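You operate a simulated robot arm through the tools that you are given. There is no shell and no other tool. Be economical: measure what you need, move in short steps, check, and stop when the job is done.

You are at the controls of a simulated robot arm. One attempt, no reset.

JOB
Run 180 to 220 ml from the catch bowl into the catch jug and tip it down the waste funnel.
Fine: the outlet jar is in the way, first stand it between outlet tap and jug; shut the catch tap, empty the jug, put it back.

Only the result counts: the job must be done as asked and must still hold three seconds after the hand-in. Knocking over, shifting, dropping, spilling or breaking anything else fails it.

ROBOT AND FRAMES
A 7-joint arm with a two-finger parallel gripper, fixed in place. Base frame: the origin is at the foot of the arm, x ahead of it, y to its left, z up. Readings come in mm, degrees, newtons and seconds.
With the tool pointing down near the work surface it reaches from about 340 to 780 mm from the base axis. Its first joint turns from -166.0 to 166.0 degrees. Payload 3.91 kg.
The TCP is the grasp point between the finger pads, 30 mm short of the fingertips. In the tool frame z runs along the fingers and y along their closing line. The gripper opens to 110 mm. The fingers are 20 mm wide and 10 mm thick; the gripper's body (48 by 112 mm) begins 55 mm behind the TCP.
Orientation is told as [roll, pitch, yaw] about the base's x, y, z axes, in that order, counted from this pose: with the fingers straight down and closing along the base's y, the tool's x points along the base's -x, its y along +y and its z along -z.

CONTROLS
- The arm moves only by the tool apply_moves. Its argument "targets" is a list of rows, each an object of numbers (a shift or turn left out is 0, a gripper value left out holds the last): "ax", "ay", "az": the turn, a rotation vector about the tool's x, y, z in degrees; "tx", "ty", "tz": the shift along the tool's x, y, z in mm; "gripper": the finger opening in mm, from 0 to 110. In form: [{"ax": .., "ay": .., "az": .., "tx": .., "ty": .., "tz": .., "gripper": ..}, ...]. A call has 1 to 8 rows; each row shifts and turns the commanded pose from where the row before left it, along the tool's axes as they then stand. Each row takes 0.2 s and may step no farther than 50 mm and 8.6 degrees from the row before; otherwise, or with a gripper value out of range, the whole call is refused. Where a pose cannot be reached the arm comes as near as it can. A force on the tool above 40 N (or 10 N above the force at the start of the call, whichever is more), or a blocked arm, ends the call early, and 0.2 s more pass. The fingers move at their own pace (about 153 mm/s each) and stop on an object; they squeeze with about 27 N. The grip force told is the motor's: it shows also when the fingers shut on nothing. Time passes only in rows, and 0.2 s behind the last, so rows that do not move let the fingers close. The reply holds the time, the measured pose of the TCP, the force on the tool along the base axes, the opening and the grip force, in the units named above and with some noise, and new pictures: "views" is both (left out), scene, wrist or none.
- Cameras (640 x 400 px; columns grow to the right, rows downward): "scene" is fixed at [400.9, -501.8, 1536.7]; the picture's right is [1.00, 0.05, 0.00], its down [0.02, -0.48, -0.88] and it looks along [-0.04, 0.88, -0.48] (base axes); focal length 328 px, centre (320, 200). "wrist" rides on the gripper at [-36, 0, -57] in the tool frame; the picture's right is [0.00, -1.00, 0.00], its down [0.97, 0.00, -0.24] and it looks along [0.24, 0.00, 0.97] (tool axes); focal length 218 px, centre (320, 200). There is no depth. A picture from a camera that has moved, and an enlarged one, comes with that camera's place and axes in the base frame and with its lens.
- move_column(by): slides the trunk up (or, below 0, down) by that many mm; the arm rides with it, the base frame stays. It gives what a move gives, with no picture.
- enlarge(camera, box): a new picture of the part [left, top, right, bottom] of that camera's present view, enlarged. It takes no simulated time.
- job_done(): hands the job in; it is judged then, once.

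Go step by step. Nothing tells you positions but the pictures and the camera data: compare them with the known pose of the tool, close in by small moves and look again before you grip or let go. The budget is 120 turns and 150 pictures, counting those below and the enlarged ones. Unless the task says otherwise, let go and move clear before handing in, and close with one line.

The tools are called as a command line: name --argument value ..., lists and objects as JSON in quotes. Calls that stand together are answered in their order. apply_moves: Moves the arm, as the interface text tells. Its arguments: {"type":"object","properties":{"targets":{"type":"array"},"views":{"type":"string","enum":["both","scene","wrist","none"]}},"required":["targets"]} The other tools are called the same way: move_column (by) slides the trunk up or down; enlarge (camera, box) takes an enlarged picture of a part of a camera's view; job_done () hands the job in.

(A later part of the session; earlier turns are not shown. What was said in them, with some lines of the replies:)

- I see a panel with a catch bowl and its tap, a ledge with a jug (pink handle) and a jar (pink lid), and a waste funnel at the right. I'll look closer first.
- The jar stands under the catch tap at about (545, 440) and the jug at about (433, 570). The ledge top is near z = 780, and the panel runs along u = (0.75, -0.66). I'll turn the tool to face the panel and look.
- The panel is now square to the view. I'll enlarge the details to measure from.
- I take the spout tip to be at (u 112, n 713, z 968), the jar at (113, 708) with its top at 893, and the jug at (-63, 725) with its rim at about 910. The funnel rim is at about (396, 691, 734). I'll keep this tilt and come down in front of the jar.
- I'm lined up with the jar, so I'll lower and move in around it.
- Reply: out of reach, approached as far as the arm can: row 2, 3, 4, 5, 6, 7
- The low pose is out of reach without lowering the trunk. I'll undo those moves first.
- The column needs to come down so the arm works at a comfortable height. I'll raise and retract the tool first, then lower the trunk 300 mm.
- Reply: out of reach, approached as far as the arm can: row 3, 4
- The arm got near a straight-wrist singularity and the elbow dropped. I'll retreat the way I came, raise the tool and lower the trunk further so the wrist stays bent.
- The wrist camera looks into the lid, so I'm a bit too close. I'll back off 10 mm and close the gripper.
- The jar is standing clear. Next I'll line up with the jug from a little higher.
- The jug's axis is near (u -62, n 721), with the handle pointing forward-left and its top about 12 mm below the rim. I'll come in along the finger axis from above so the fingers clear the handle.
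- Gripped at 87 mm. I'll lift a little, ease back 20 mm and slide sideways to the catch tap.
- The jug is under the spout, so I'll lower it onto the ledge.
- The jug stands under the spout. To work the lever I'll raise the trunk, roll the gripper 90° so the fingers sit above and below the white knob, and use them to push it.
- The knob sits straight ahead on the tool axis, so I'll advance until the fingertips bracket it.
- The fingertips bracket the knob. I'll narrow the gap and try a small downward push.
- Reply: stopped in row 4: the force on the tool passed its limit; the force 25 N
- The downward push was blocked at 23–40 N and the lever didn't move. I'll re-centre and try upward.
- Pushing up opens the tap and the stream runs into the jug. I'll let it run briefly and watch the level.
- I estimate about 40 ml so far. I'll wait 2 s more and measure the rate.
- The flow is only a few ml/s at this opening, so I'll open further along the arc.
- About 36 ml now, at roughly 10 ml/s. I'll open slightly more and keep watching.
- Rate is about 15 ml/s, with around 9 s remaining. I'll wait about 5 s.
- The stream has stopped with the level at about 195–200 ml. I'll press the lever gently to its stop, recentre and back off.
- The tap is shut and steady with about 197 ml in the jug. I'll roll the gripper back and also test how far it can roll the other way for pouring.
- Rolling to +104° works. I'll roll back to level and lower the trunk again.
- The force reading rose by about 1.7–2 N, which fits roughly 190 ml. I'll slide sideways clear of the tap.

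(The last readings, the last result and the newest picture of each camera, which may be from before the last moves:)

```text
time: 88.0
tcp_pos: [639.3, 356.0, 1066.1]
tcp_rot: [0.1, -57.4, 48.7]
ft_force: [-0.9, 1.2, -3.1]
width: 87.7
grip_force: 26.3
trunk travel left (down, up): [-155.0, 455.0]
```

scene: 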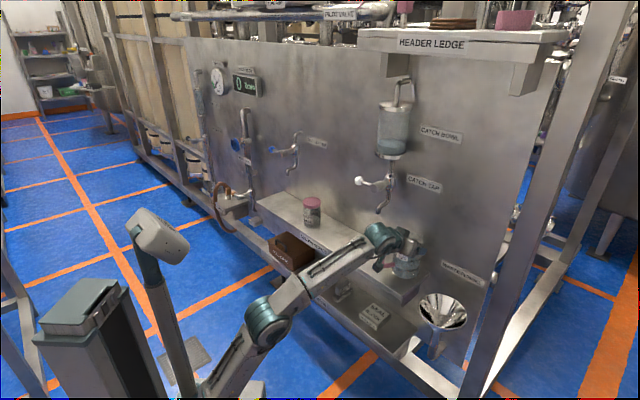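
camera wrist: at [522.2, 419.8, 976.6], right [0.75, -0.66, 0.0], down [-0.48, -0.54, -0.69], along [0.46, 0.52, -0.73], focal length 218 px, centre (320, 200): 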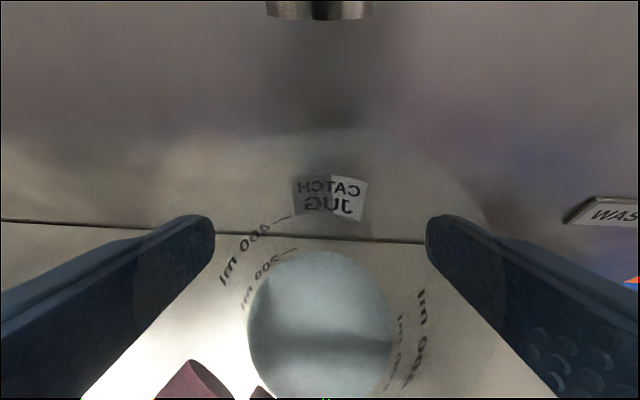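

apply_moves --targets '[{"ty": -31}, {"ty": -31}, {"ty": -31}, {"ty": -32}, {"tz": -7.6, "tx": 4.8}, {"tz": 10.7, "tx": 16.9}, {"tz": 10.7, "tx": 16.9}, {}]' --views "both"

```text
time: 89.8
tcp_pos: [720.3, 266.4, 1019.4]
tcp_rot: [0.0, -57.3, 48.6]
ft_force: [0.1, 0.7, -3.5]
width: 87.6
grip_force: 27.0
out of reach, approached as far as the arm can: row 4
trunk travel left (down, up): [-155.0, 455.0]
camera wrist: at [699.3, 244.2, 1080.3], right [0.75, -0.66, 0.0], down [-0.48, -0.54, -0.69], along [0.45, 0.52, -0.73], focal length 218 px, centre (320, 200)
```

scene: 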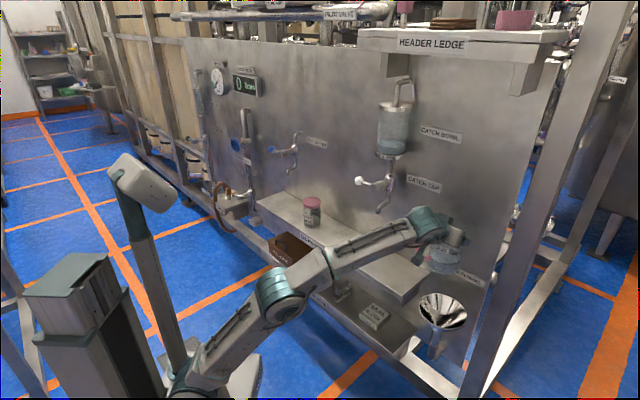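
wrist: 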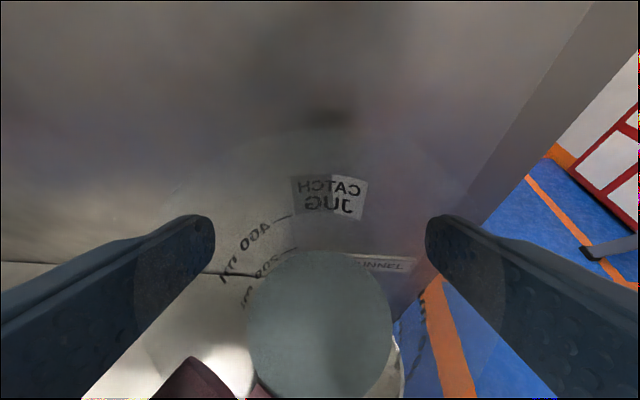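

apply_moves --targets '[{"tz": 16.1, "tx": 25.3}, {"tz": 16.1, "tx": 25.3}, {"tz": 16.1, "tx": 25.3}, {"tz": 16.1, "tx": 25.3}, {"ty": -5, "tz": 3.4, "tx": -2.1}, {}]' --views "both"

enlarge --camera "scene" --box '[380, 220, 500, 350]'

```text
time: 91.2
tcp_pos: [724.6, 266.5, 898.9]
tcp_rot: [-0.1, -57.4, 48.7]
ft_force: [0.2, 0.8, -3.4]
width: 87.9
grip_force: 27.0
trunk travel left (down, up): [-155.0, 455.0]
camera wrist: at [705.7, 244.9, 960.2], right [0.75, -0.66, 0.0], down [-0.48, -0.54, -0.69], along [0.46, 0.52, -0.73], focal length 218 px, centre (320, 200)
```

scene: 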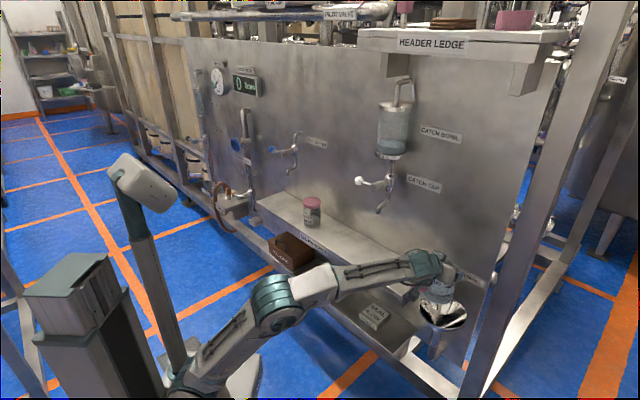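
wrist: 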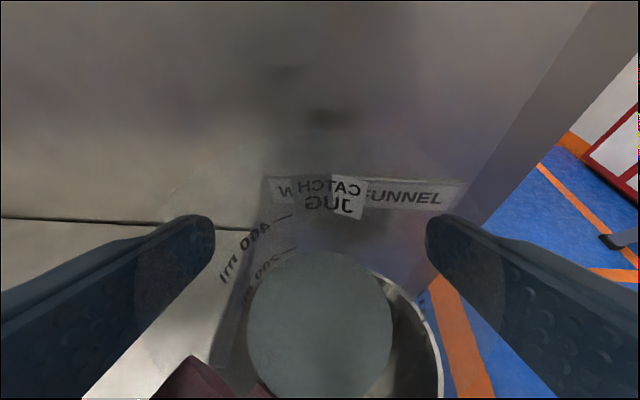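

```text
3.08 times, centred on (440, 285) of scene
camera zoom: at [400.9, -501.8, 1536.7], right [1.0, 0.05, 0.0], down [0.02, -0.48, -0.88], along [-0.04, 0.88, -0.48], focal length 1008 px, centre (-49, -62)
```

zoom: 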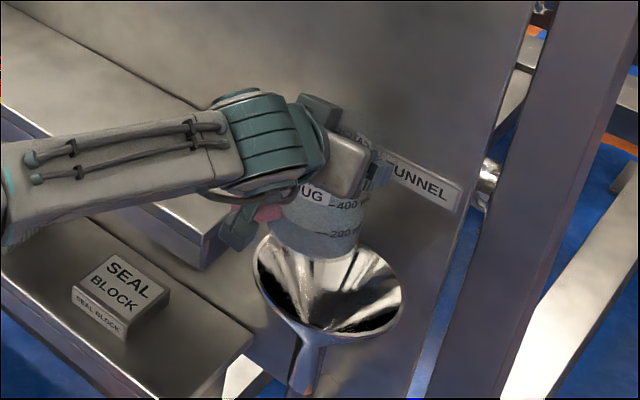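

The jug is above the funnel's left half. I'll begin tipping it about the panel normal towards +u, stopping just before it would pour.

apply_moves --targets '[{"ty": -8}, {"az": 5.06, "ax": -3.23}, {"az": 5.06, "ax": -3.23}, {"az": 5.06, "ax": -3.23}, {"az": 5.06, "ax": -3.23}, {"az": 5.06, "ax": -3.23}, {}]' --views "scene"

enlarge --camera "scene" --box '[380, 220, 500, 350]'

```text
time: 92.8
tcp_pos: [729.9, 262.1, 899.1]
tcp_rot: [47.2, -46.8, 10.4]
ft_force: [0.2, 0.5, -2.8]
width: 87.8
grip_force: 26.5
trunk travel left (down, up): [-155.0, 455.0]
```

scene: 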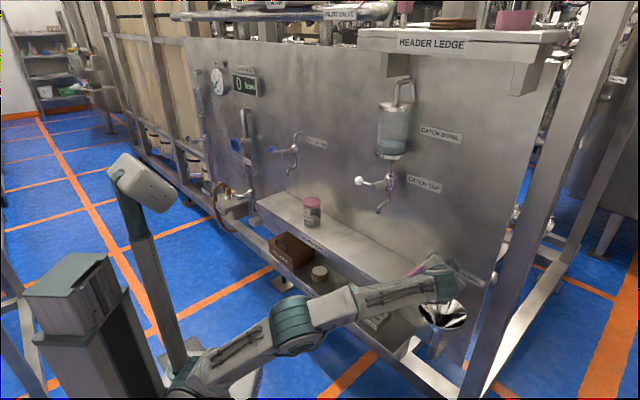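

```text
3.08 times, centred on (440, 285) of scene
camera zoom: at [400.9, -501.8, 1536.7], right [1.0, 0.05, 0.0], down [0.02, -0.48, -0.88], along [-0.04, 0.88, -0.48], focal length 1008 px, centre (-49, -62)
```

zoom: 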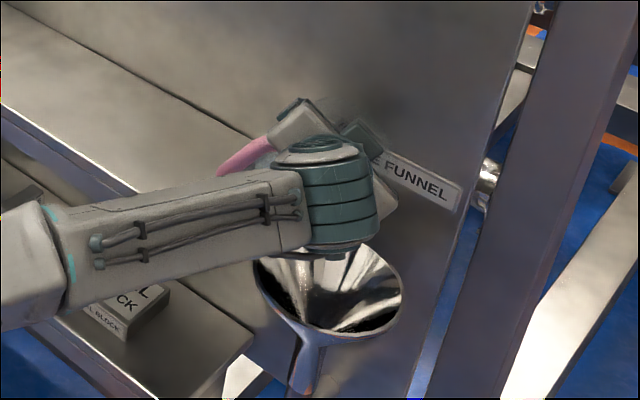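

apply_moves --targets '[{"az": 5.9, "ax": -3.77}, {"az": 5.9, "ax": -3.77}, {"az": 5.9, "ax": -3.77}, {"az": 5.9, "ax": -3.77}, {}]' --views "both"

enlarge --camera "scene" --box '[380, 220, 500, 350]'

```text
time: 94.0
tcp_pos: [730.9, 261.4, 899.0]
tcp_rot: [71.3, -26.4, -4.3]
ft_force: [-0.3, 0.3, -2.2]
width: 87.7
grip_force: 27.3
trunk travel left (down, up): [-155.0, 455.0]
camera wrist: at [750.6, 205.1, 931.5], right [0.4, -0.35, -0.85], down [-0.92, -0.16, -0.36], along [-0.01, 0.92, -0.38], focal length 218 px, centre (320, 200)
```

scene: 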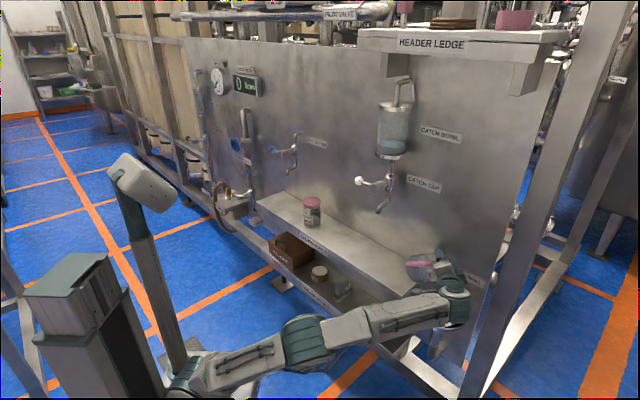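
wrist: 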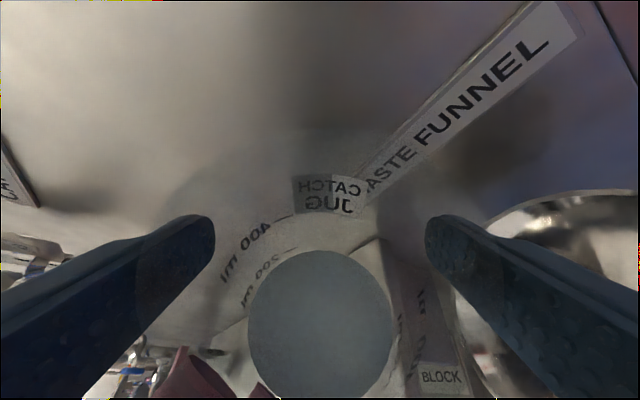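

```text
3.08 times, centred on (440, 285) of scene
camera zoom: at [400.9, -501.8, 1536.7], right [1.0, 0.05, 0.0], down [0.02, -0.48, -0.88], along [-0.04, 0.88, -0.48], focal length 1008 px, centre (-49, -62)
```

zoom: 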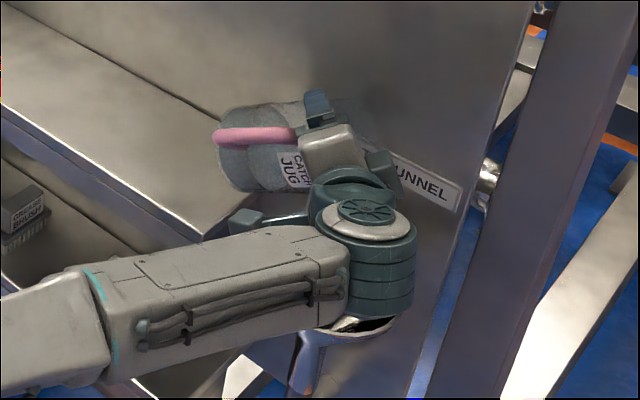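

apply_moves --targets '[{"az": 6.74, "ax": -4.31}, {"tx": 6.9, "ty": -18.3, "tz": 4.4}, {"az": 3.37, "ax": -2.15}, {}]' --views "scene"

enlarge --camera "scene" --box '[390, 230, 490, 350]'

```text
time: 95.0
tcp_pos: [731.2, 261.4, 878.4]
tcp_rot: [78.9, -16.7, -7.2]
ft_force: [0.0, -0.3, -3.0]
width: 87.6
grip_force: 27.0
trunk travel left (down, up): [-155.0, 455.0]
```

scene: 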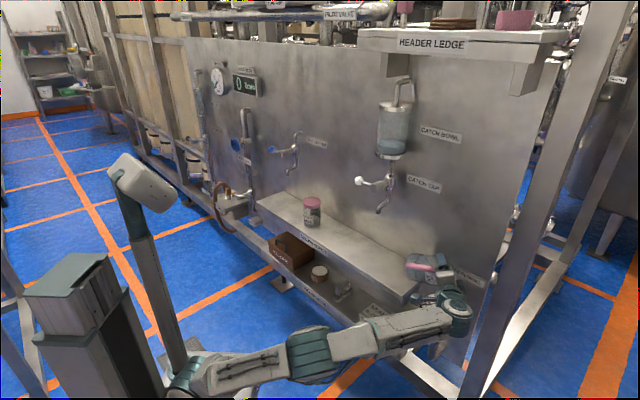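

```text
3.33 times, centred on (440, 290) of scene
camera zoom: at [400.9, -501.8, 1536.7], right [1.0, 0.05, 0.0], down [0.02, -0.48, -0.88], along [-0.04, 0.88, -0.48], focal length 1092 px, centre (-80, -100)
```

zoom: 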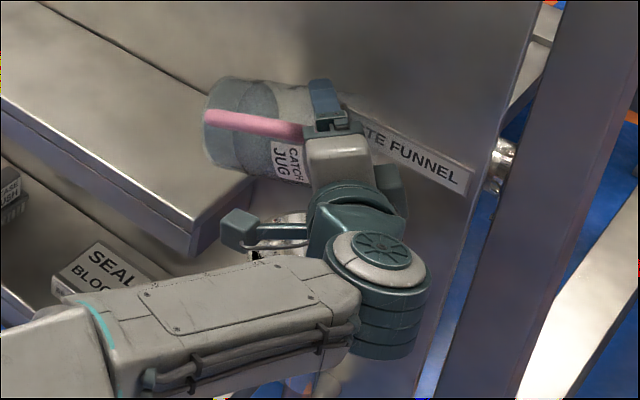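

apply_moves --targets '[{"az": 3.37, "ax": -2.15}, {}, {}, {"az": 2.5, "ax": -1.6}, {}, {}]' --views "both"

enlarge --camera "scene" --box '[390, 230, 490, 350]'

```text
time: 96.4
tcp_pos: [731.9, 263.0, 879.5]
tcp_rot: [82.9, -10.9, -8.1]
ft_force: [0.2, 0.1, -1.7]
width: 87.2
grip_force: 26.8
trunk travel left (down, up): [-155.0, 455.0]
camera wrist: at [756.1, 200.6, 893.3], right [0.17, -0.15, -0.97], down [-0.98, -0.1, -0.15], along [-0.07, 0.98, -0.16], focal length 218 px, centre (320, 200)
```

scene: 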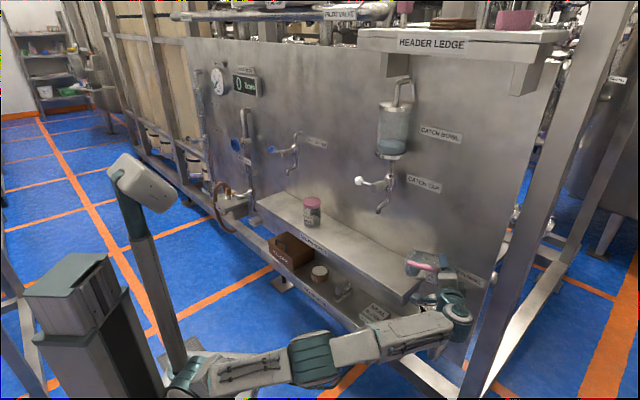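
wrist: 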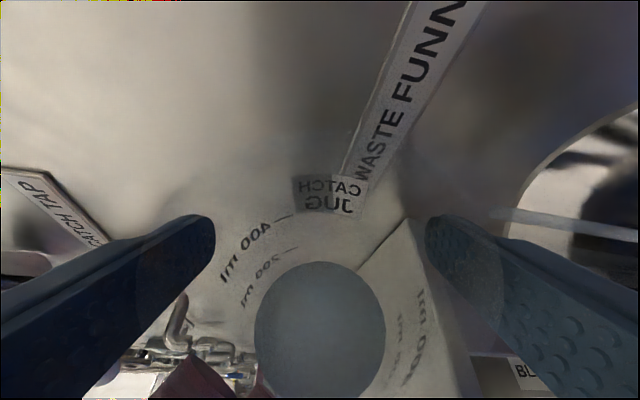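

```text
3.33 times, centred on (440, 290) of scene
camera zoom: at [400.9, -501.8, 1536.7], right [1.0, 0.05, 0.0], down [0.02, -0.48, -0.88], along [-0.04, 0.88, -0.48], focal length 1092 px, centre (-80, -100)
```

zoom: 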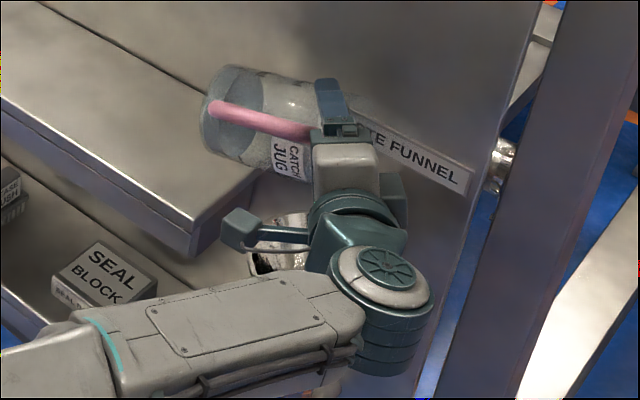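

The stream is falling inside the funnel, so I'll continue tipping slowly.

apply_moves --targets '[{}, {"az": 2.5, "ax": -1.6}, {}, {"az": 2.5, "ax": -1.6}, {}, {}, {"az": 2.5, "ax": -1.6}, {}]' --views "wrist"

enlarge --camera "scene" --box '[390, 230, 490, 350]'

```text
time: 98.2
tcp_pos: [732.3, 261.3, 880.0]
tcp_rot: [87.8, -3.5, -8.7]
ft_force: [0.3, -0.2, -0.5]
width: 87.5
grip_force: 26.8
trunk travel left (down, up): [-155.0, 455.0]
camera wrist: at [757.2, 199.5, 884.0], right [0.05, -0.05, -1.0], down [-0.99, -0.09, -0.05], along [-0.09, 0.99, -0.05], focal length 218 px, centre (320, 200)
```

wrist: 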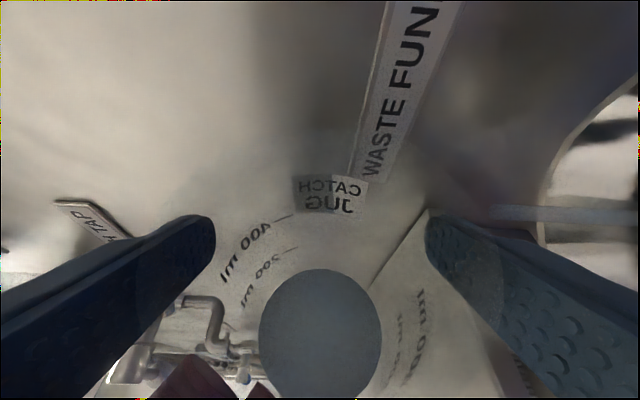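

```text
3.33 times, centred on (440, 290) of scene
camera zoom: at [400.9, -501.8, 1536.7], right [1.0, 0.05, 0.0], down [0.02, -0.48, -0.88], along [-0.04, 0.88, -0.48], focal length 1092 px, centre (-80, -100)
```

zoom: 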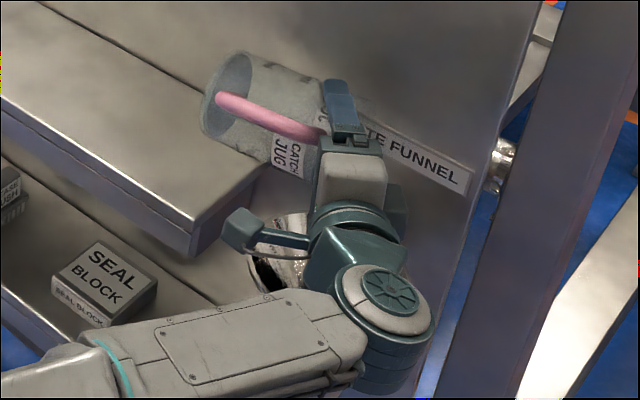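

apply_moves --targets '[{"az": 3.4, "ax": -2.15}, {}, {"az": 3.4, "ax": -2.15}, {}, {"az": 3.4, "ax": -2.15}, {}, {"az": 3.4, "ax": -2.15}, {}]' --views "none"

apply_moves --targets '[{"az": 4.2, "ax": -2.7}, {"az": 4.2, "ax": -2.7}, {}, {}, {}, {}, {}, {}]' --views "both"

enlarge --camera "scene" --box '[390, 230, 490, 350]'

```text
time: 100.0
tcp_pos: [730.2, 262.7, 879.6]
tcp_rot: [96.4, 10.1, -8.3]
ft_force: [-0.6, 1.1, -1.3]
width: 87.0
grip_force: 27.3
trunk travel left (down, up): [-155.0, 455.0]
```

```text
time: 101.8
tcp_pos: [730.2, 261.5, 878.4]
tcp_rot: [102.1, 18.4, -6.8]
ft_force: [-0.6, 0.4, -1.3]
width: 87.0
grip_force: 27.1
trunk travel left (down, up): [-155.0, 455.0]
camera wrist: at [753.5, 202.4, 856.6], right [-0.28, 0.25, -0.93], down [-0.96, -0.12, 0.26], along [-0.05, 0.96, 0.27], focal length 218 px, centre (320, 200)
```

scene: 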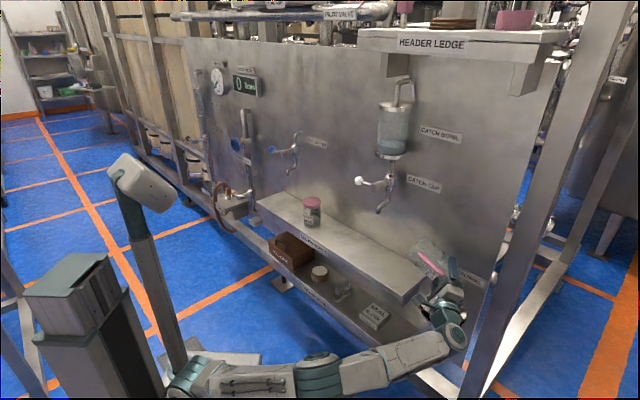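
wrist: 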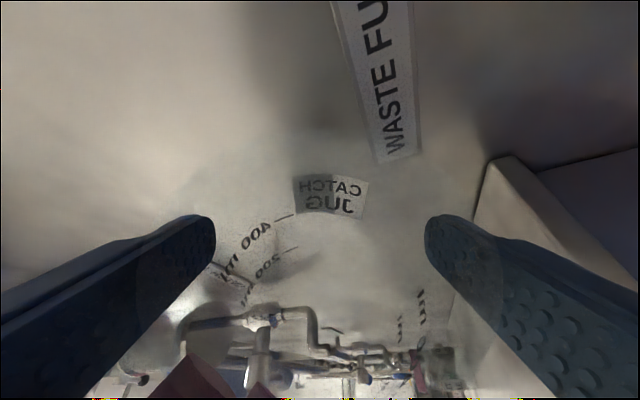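

```text
3.33 times, centred on (440, 290) of scene
camera zoom: at [400.9, -501.8, 1536.7], right [1.0, 0.05, 0.0], down [0.02, -0.48, -0.88], along [-0.04, 0.88, -0.48], focal length 1092 px, centre (-80, -100)
```

zoom: 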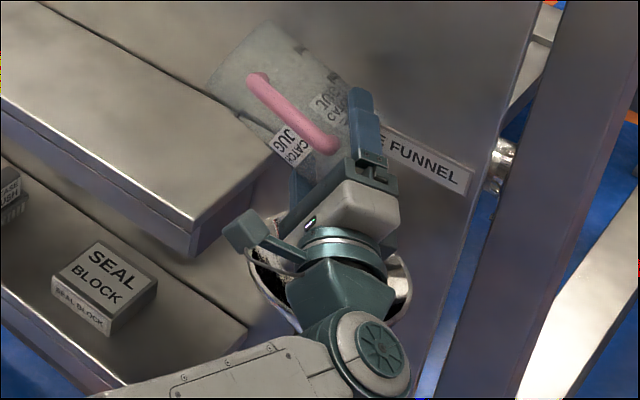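

The jug is empty. I'll raise slightly and roll it back upright.

apply_moves --targets '[{"tx": 6.9, "ty": 20.4, "tz": 4.4}, {"az": -6.74, "ax": 4.31}, {"az": -6.74, "ax": 4.31}, {"az": -6.74, "ax": 4.31}, {"az": -6.74, "ax": 4.31}, {"az": -6.74, "ax": 4.31}, {"az": -6.74, "ax": 4.31}, {"az": -6.74, "ax": 4.31}]' --views "none"

apply_moves --targets '[{"az": -6.74, "ax": 4.31}, {"az": -6.74, "ax": 4.31}, {"az": -6.74, "ax": 4.31}, {"az": -6.74, "ax": 4.31}, {"az": -6.74, "ax": 4.31}, {"az": -6.74, "ax": 4.31}, {"az": -6.5, "ax": 4.15}, {}]' --views "both"

enlarge --camera "scene" --box '[380, 220, 500, 350]'

```text
time: 103.6
tcp_pos: [729.6, 261.4, 902.1]
tcp_rot: [69.8, -28.1, -3.7]
ft_force: [-0.9, 0.4, -1.3]
width: 87.0
grip_force: 27.1
trunk travel left (down, up): [-155.0, 455.0]
```

```text
time: 105.4
tcp_pos: [731.2, 261.9, 902.1]
tcp_rot: [0.1, -57.3, 48.4]
ft_force: [0.6, -0.2, -1.0]
width: 86.8
grip_force: 26.8
trunk travel left (down, up): [-155.0, 455.0]
camera wrist: at [711.1, 239.7, 962.8], right [0.75, -0.66, 0.0], down [-0.48, -0.54, -0.69], along [0.45, 0.52, -0.73], focal length 218 px, centre (320, 200)
```

scene: 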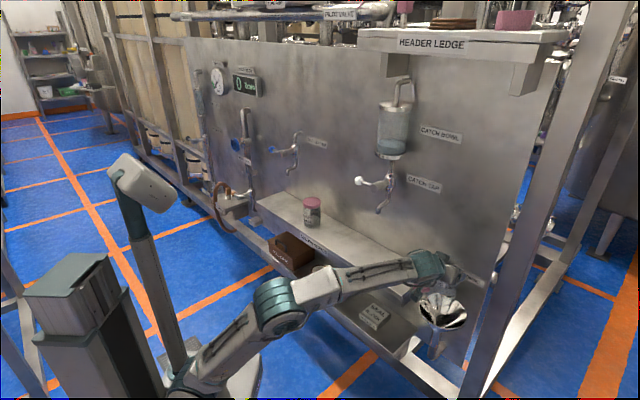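
wrist: 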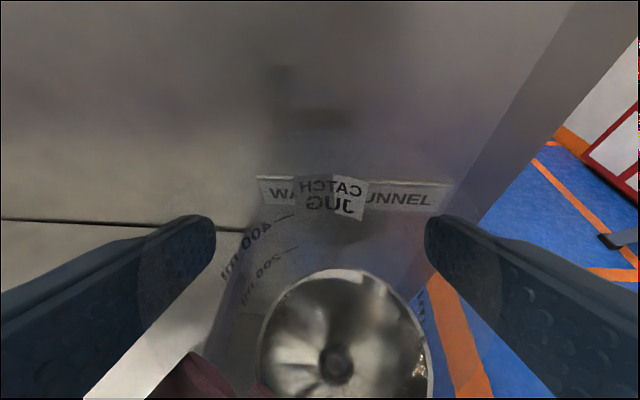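

```text
3.08 times, centred on (440, 285) of scene
camera zoom: at [400.9, -501.8, 1536.7], right [1.0, 0.05, 0.0], down [0.02, -0.48, -0.88], along [-0.04, 0.88, -0.48], focal length 1008 px, centre (-49, -62)
```

zoom: 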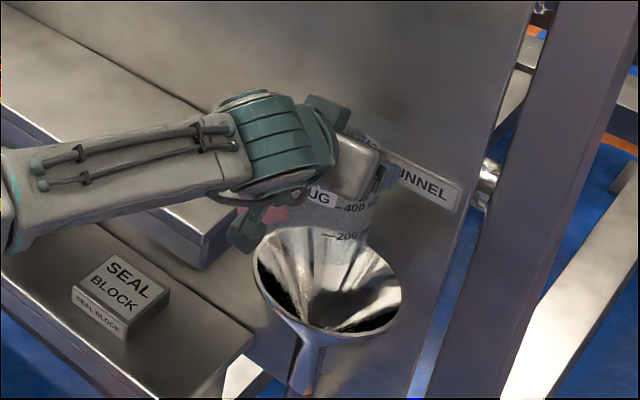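

The jug is empty and upright. I'll lift it, draw back and carry it left past the tap at a safe distance.

apply_moves --targets '[{"tz": -17.7, "tx": -27.8}, {"tz": -25.3, "tx": 16.1}, {"tz": -25.3, "tx": 16.1}, {"tz": -25.3, "tx": 16.1}, {"ty": 36}, {"ty": 40}, {"ty": 40}, {"ty": 40}]' --views "scene"

apply_moves --targets '[{"ty": 40}, {"ty": 40}, {"ty": 40}, {"ty": 40}, {"ty": 40}, {"ty": 40}, {"ty": 40}, {}]' --views "scene"

```text
time: 107.2
tcp_pos: [553.1, 297.5, 935.6]
tcp_rot: [0.6, -57.3, 48.1]
ft_force: [-0.1, -0.5, -1.6]
width: 86.9
grip_force: 26.8
trunk travel left (down, up): [-155.0, 455.0]
```

scene: 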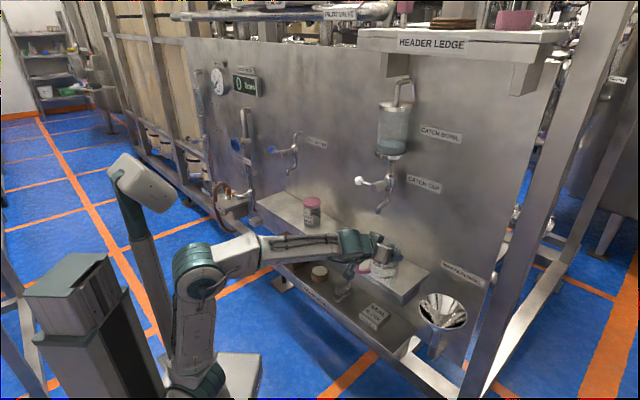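

```text
time: 109.0
tcp_pos: [343.2, 485.8, 937.8]
tcp_rot: [0.3, -57.3, 48.4]
ft_force: [0.0, 0.1, -1.1]
width: 86.7
grip_force: 27.1
trunk travel left (down, up): [-155.0, 455.0]
```

scene: 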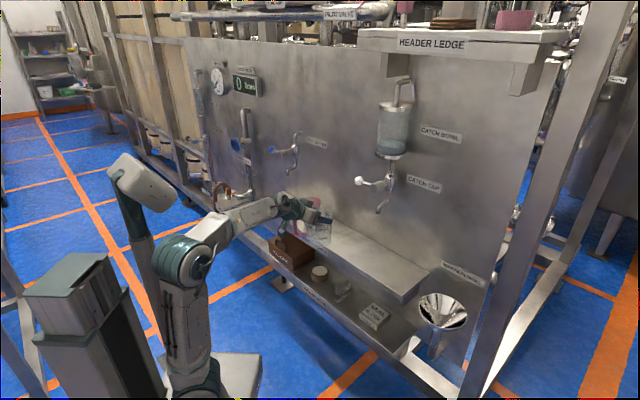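

apply_moves --targets '[{"tz": -20.2, "tx": -31.6}, {"tz": -20.2, "tx": -31.6}, {"tz": -20.2, "tx": -31.6}, {"tz": -20, "tx": -31.6}]' --views "none"

move_column --by -150

apply_moves --targets '[{"ty": -2.5}, {}]' --views "both"

enlarge --camera "scene" --box '[270, 180, 370, 260]'

```text
time: 110.0
tcp_pos: [345.0, 483.9, 1086.5]
tcp_rot: [0.2, -57.4, 48.3]
ft_force: [0.2, -0.1, -0.3]
width: 86.9
grip_force: 26.9
trunk travel left (down, up): [-155.0, 455.0]
```

```text
time: 111.7
tcp_pos: [345.2, 483.6, 936.6]
tcp_rot: [0.5, -57.3, 48.4]
ft_force: [-1.2, 0.1, -1.4]
width: 86.5
grip_force: 26.6
trunk travel left (down, up): [-5.0, 605.0]
```

```text
time: 112.3
tcp_pos: [346.8, 481.4, 936.6]
tcp_rot: [0.5, -57.3, 48.2]
ft_force: [-0.9, -0.5, -1.9]
width: 86.9
grip_force: 26.6
trunk travel left (down, up): [-5.0, 605.0]
camera wrist: at [327.2, 460.1, 997.4], right [0.75, -0.66, 0.0], down [-0.48, -0.54, -0.69], along [0.45, 0.52, -0.73], focal length 218 px, centre (320, 200)
```

scene: 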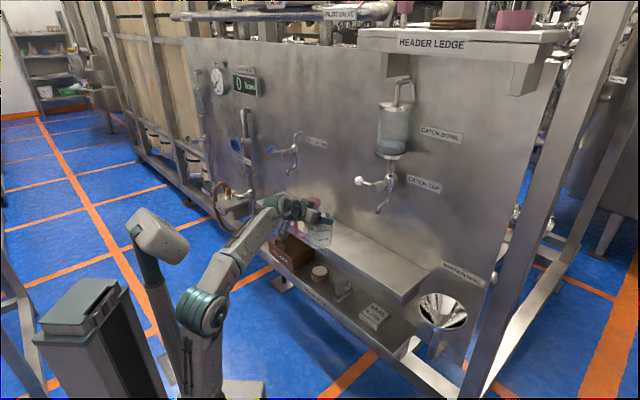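
wrist: 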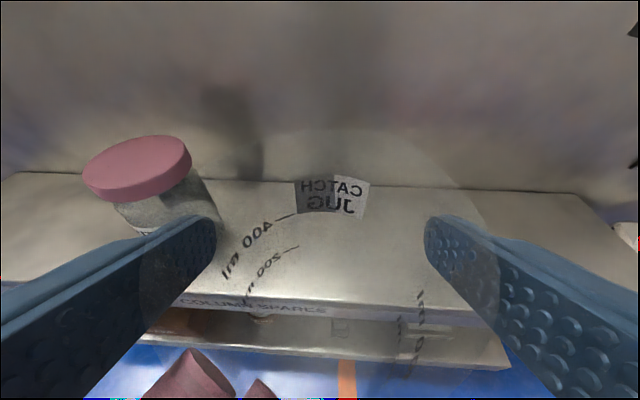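

```text
5.00 times, centred on (320, 220) of scene
camera zoom: at [400.9, -501.8, 1536.7], right [1.0, 0.05, 0.0], down [0.02, -0.48, -0.88], along [-0.04, 0.88, -0.48], focal length 1638 px, centre (320, 100)
```

zoom: 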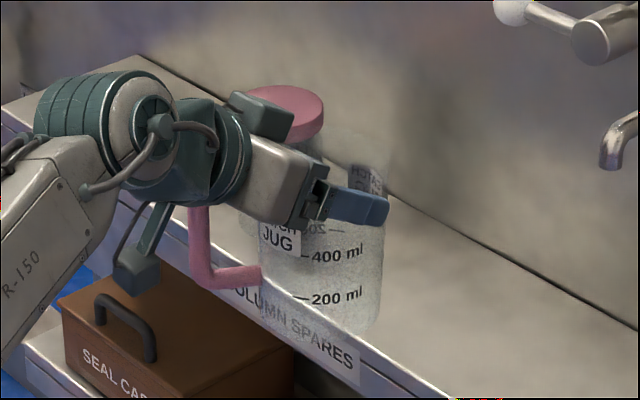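

apply_moves --targets '[{"tz": 25.3, "tx": -16.1, "ty": 1.5}, {"tz": 25.3, "tx": -16.1, "ty": 1.5}, {"tz": 25.3, "tx": -16.1}, {"tz": 25.3, "tx": -16.1}, {"tz": 8, "tx": 12.6}, {"tz": 6.5, "tx": 10.1}, {}]' --views "none"

enlarge --camera "scene" --box '[290, 180, 390, 250]'

```text
time: 113.9
tcp_pos: [423.7, 574.3, 908.4]
tcp_rot: [0.3, -57.3, 48.2]
ft_force: [0.5, 0.1, -0.7]
width: 86.7
grip_force: 26.9
trunk travel left (down, up): [-5.0, 605.0]
```

```text
5.71 times, centred on (340, 215) of scene
camera zoom: at [400.9, -501.8, 1536.7], right [1.0, 0.05, 0.0], down [0.02, -0.48, -0.88], along [-0.04, 0.88, -0.48], focal length 1872 px, centre (206, 114)
```

zoom: 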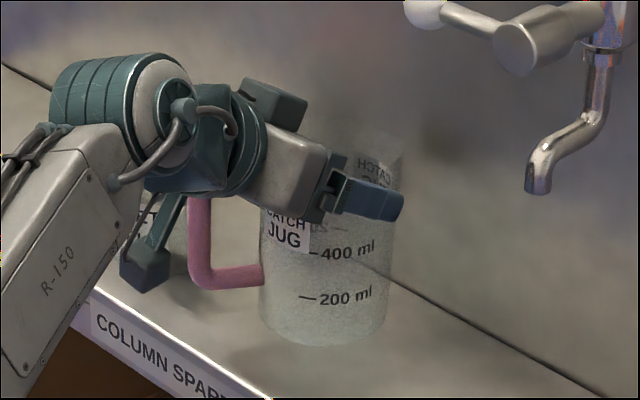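

apply_moves --targets '[{"tz": 2.7, "tx": 4.2}, {"tz": 2.2, "tx": 3.4}, {}]' --views "none"

apply_moves --targets '[{"tz": 1.1, "tx": 1.7}, {}]' --views "none"

apply_moves --targets '[{"tz": 0.5, "tx": 0.8}, {}]' --views "none"

```text
time: 114.7
tcp_pos: [423.1, 573.3, 900.0]
tcp_rot: [0.3, -57.3, 48.2]
ft_force: [0.3, -0.6, -1.3]
width: 86.8
grip_force: 27.8
trunk travel left (down, up): [-5.0, 605.0]
```

```text
time: 115.3
tcp_pos: [423.7, 572.9, 897.2]
tcp_rot: [0.3, -57.3, 48.4]
ft_force: [-0.2, -0.1, -1.9]
width: 86.9
grip_force: 27.1
trunk travel left (down, up): [-5.0, 605.0]
```

```text
time: 115.9
tcp_pos: [423.4, 573.8, 895.9]
tcp_rot: [0.5, -57.4, 48.3]
ft_force: [-0.5, -0.9, -2.3]
width: 86.5
grip_force: 27.5
trunk travel left (down, up): [-5.0, 605.0]
```

apply_moves --targets '[{"tz": 0.6, "tx": 1}, {}]' --views "none"

enlarge --camera "scene" --box '[290, 180, 390, 250]'

```text
time: 116.5
tcp_pos: [423.8, 573.1, 895.5]
tcp_rot: [0.3, -57.5, 48.3]
ft_force: [0.1, 0.0, 2.1]
width: 86.6
grip_force: 26.4
trunk travel left (down, up): [-5.0, 605.0]
```

```text
5.71 times, centred on (340, 215) of scene
camera zoom: at [400.9, -501.8, 1536.7], right [1.0, 0.05, 0.0], down [0.02, -0.48, -0.88], along [-0.04, 0.88, -0.48], focal length 1872 px, centre (206, 114)
```

zoom: 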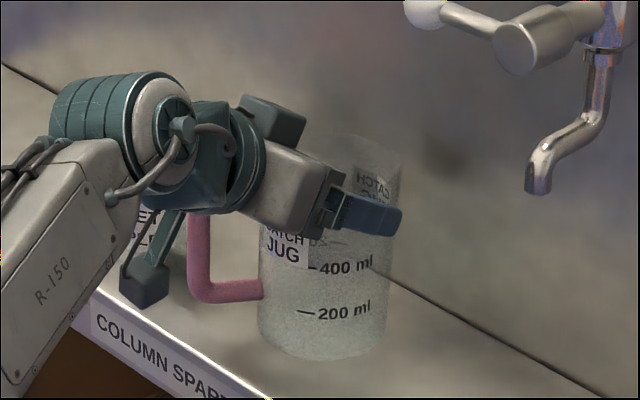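

It has touched down where it originally stood, so I'll release and back off along the finger axis.

apply_moves --targets '[{"gripper": 92}, {"gripper": 100}, {"gripper": 110}, {}, {"tz": -25}, {"tz": -35}, {"tz": -45}, {"tz": -45}]' --views "both"

enlarge --camera "scene" --box '[290, 180, 390, 250]'

```text
time: 118.3
tcp_pos: [341.9, 481.4, 977.3]
tcp_rot: [0.4, -57.2, 48.3]
ft_force: [0.1, 0.6, -0.2]
width: 109.7
grip_force: 0.2
trunk travel left (down, up): [-5.0, 605.0]
camera wrist: at [322.1, 458.5, 1038.3], right [0.75, -0.66, 0.0], down [-0.48, -0.54, -0.69], along [0.45, 0.52, -0.73], focal length 218 px, centre (320, 200)
```

scene: 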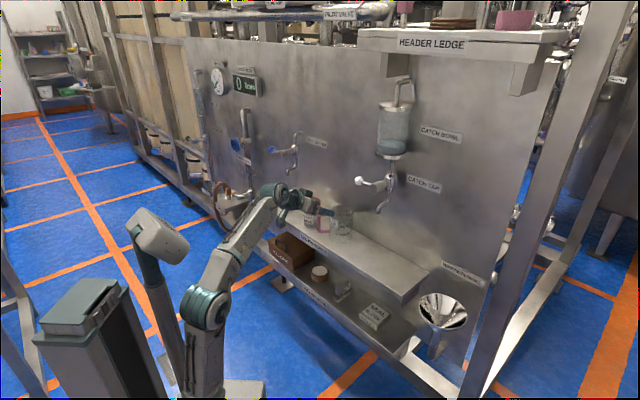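
wrist: 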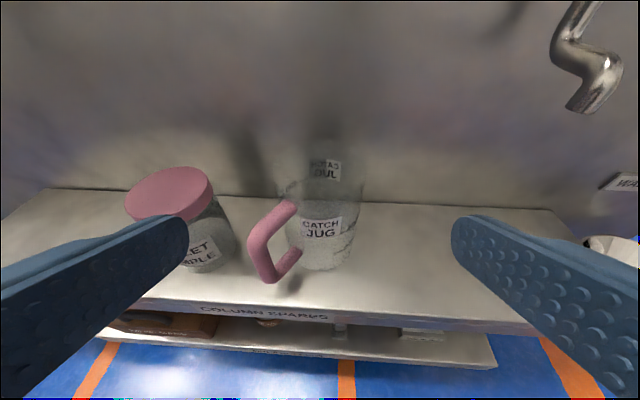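

```text
5.71 times, centred on (340, 215) of scene
camera zoom: at [400.9, -501.8, 1536.7], right [1.0, 0.05, 0.0], down [0.02, -0.48, -0.88], along [-0.04, 0.88, -0.48], focal length 1872 px, centre (206, 114)
```

zoom: 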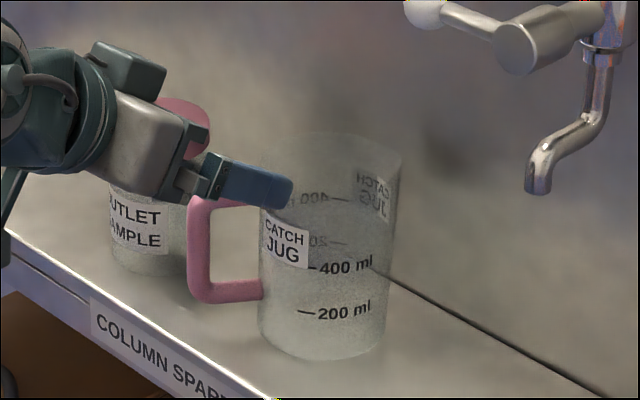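

The jug is back in its place and upright, the jar stands between the outlet tap and the jug, and the tap is shut. I'll move well clear and take a last look.

apply_moves --targets '[{"tz": -40}, {"tz": -40}, {"tz": -20}, {}, {}]' --views "scene"

enlarge --camera "scene" --box '[270, 120, 480, 340]'

```text
time: 119.5
tcp_pos: [284.2, 417.2, 1032.4]
tcp_rot: [0.5, -57.3, 48.3]
ft_force: [0.4, 0.3, 0.4]
width: 110.2
grip_force: 0.1
trunk travel left (down, up): [-5.0, 605.0]
```

scene: 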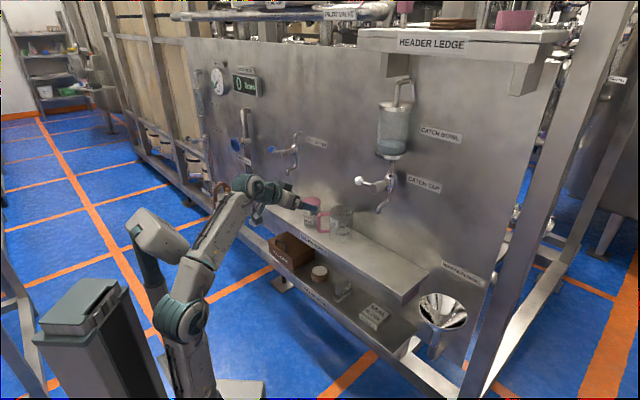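

```text
1.82 times, centred on (375, 230) of scene
camera zoom: at [400.9, -501.8, 1536.7], right [1.0, 0.05, 0.0], down [0.02, -0.48, -0.88], along [-0.04, 0.88, -0.48], focal length 596 px, centre (220, 146)
```

zoom: 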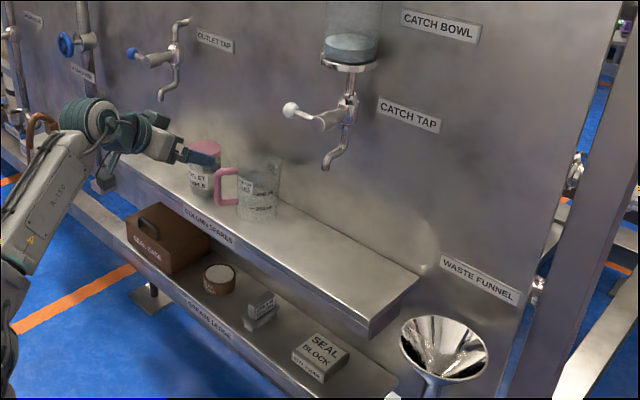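

enlarge --camera "scene" --box '[360, 90, 420, 170]'

enlarge --camera "scene" --box '[340, 160, 420, 270]'

```text
5.00 times, centred on (390, 130) of scene
camera zoom: at [400.9, -501.8, 1536.7], right [1.0, 0.05, 0.0], down [0.02, -0.48, -0.88], along [-0.04, 0.88, -0.48], focal length 1638 px, centre (-30, 550)
```

zoom: 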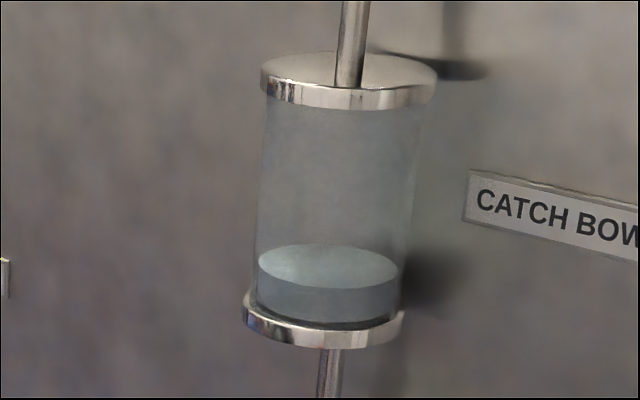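

```text
3.64 times, centred on (380, 215) of scene
camera zoom: at [400.9, -501.8, 1536.7], right [1.0, 0.05, 0.0], down [0.02, -0.48, -0.88], along [-0.04, 0.88, -0.48], focal length 1191 px, centre (102, 146)
```

zoom: 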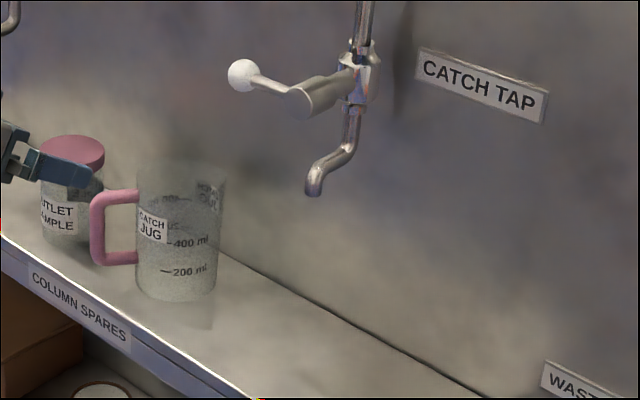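

job_done

```text
The job is handed in.
```

I ran about 195–200 ml (read off the jug's 200 ml mark) from the catch bowl into the jug and poured it down the waste funnel. I shut the catch tap, put the empty jug back in its place, and left the outlet jar standing between the outlet tap and the jug.
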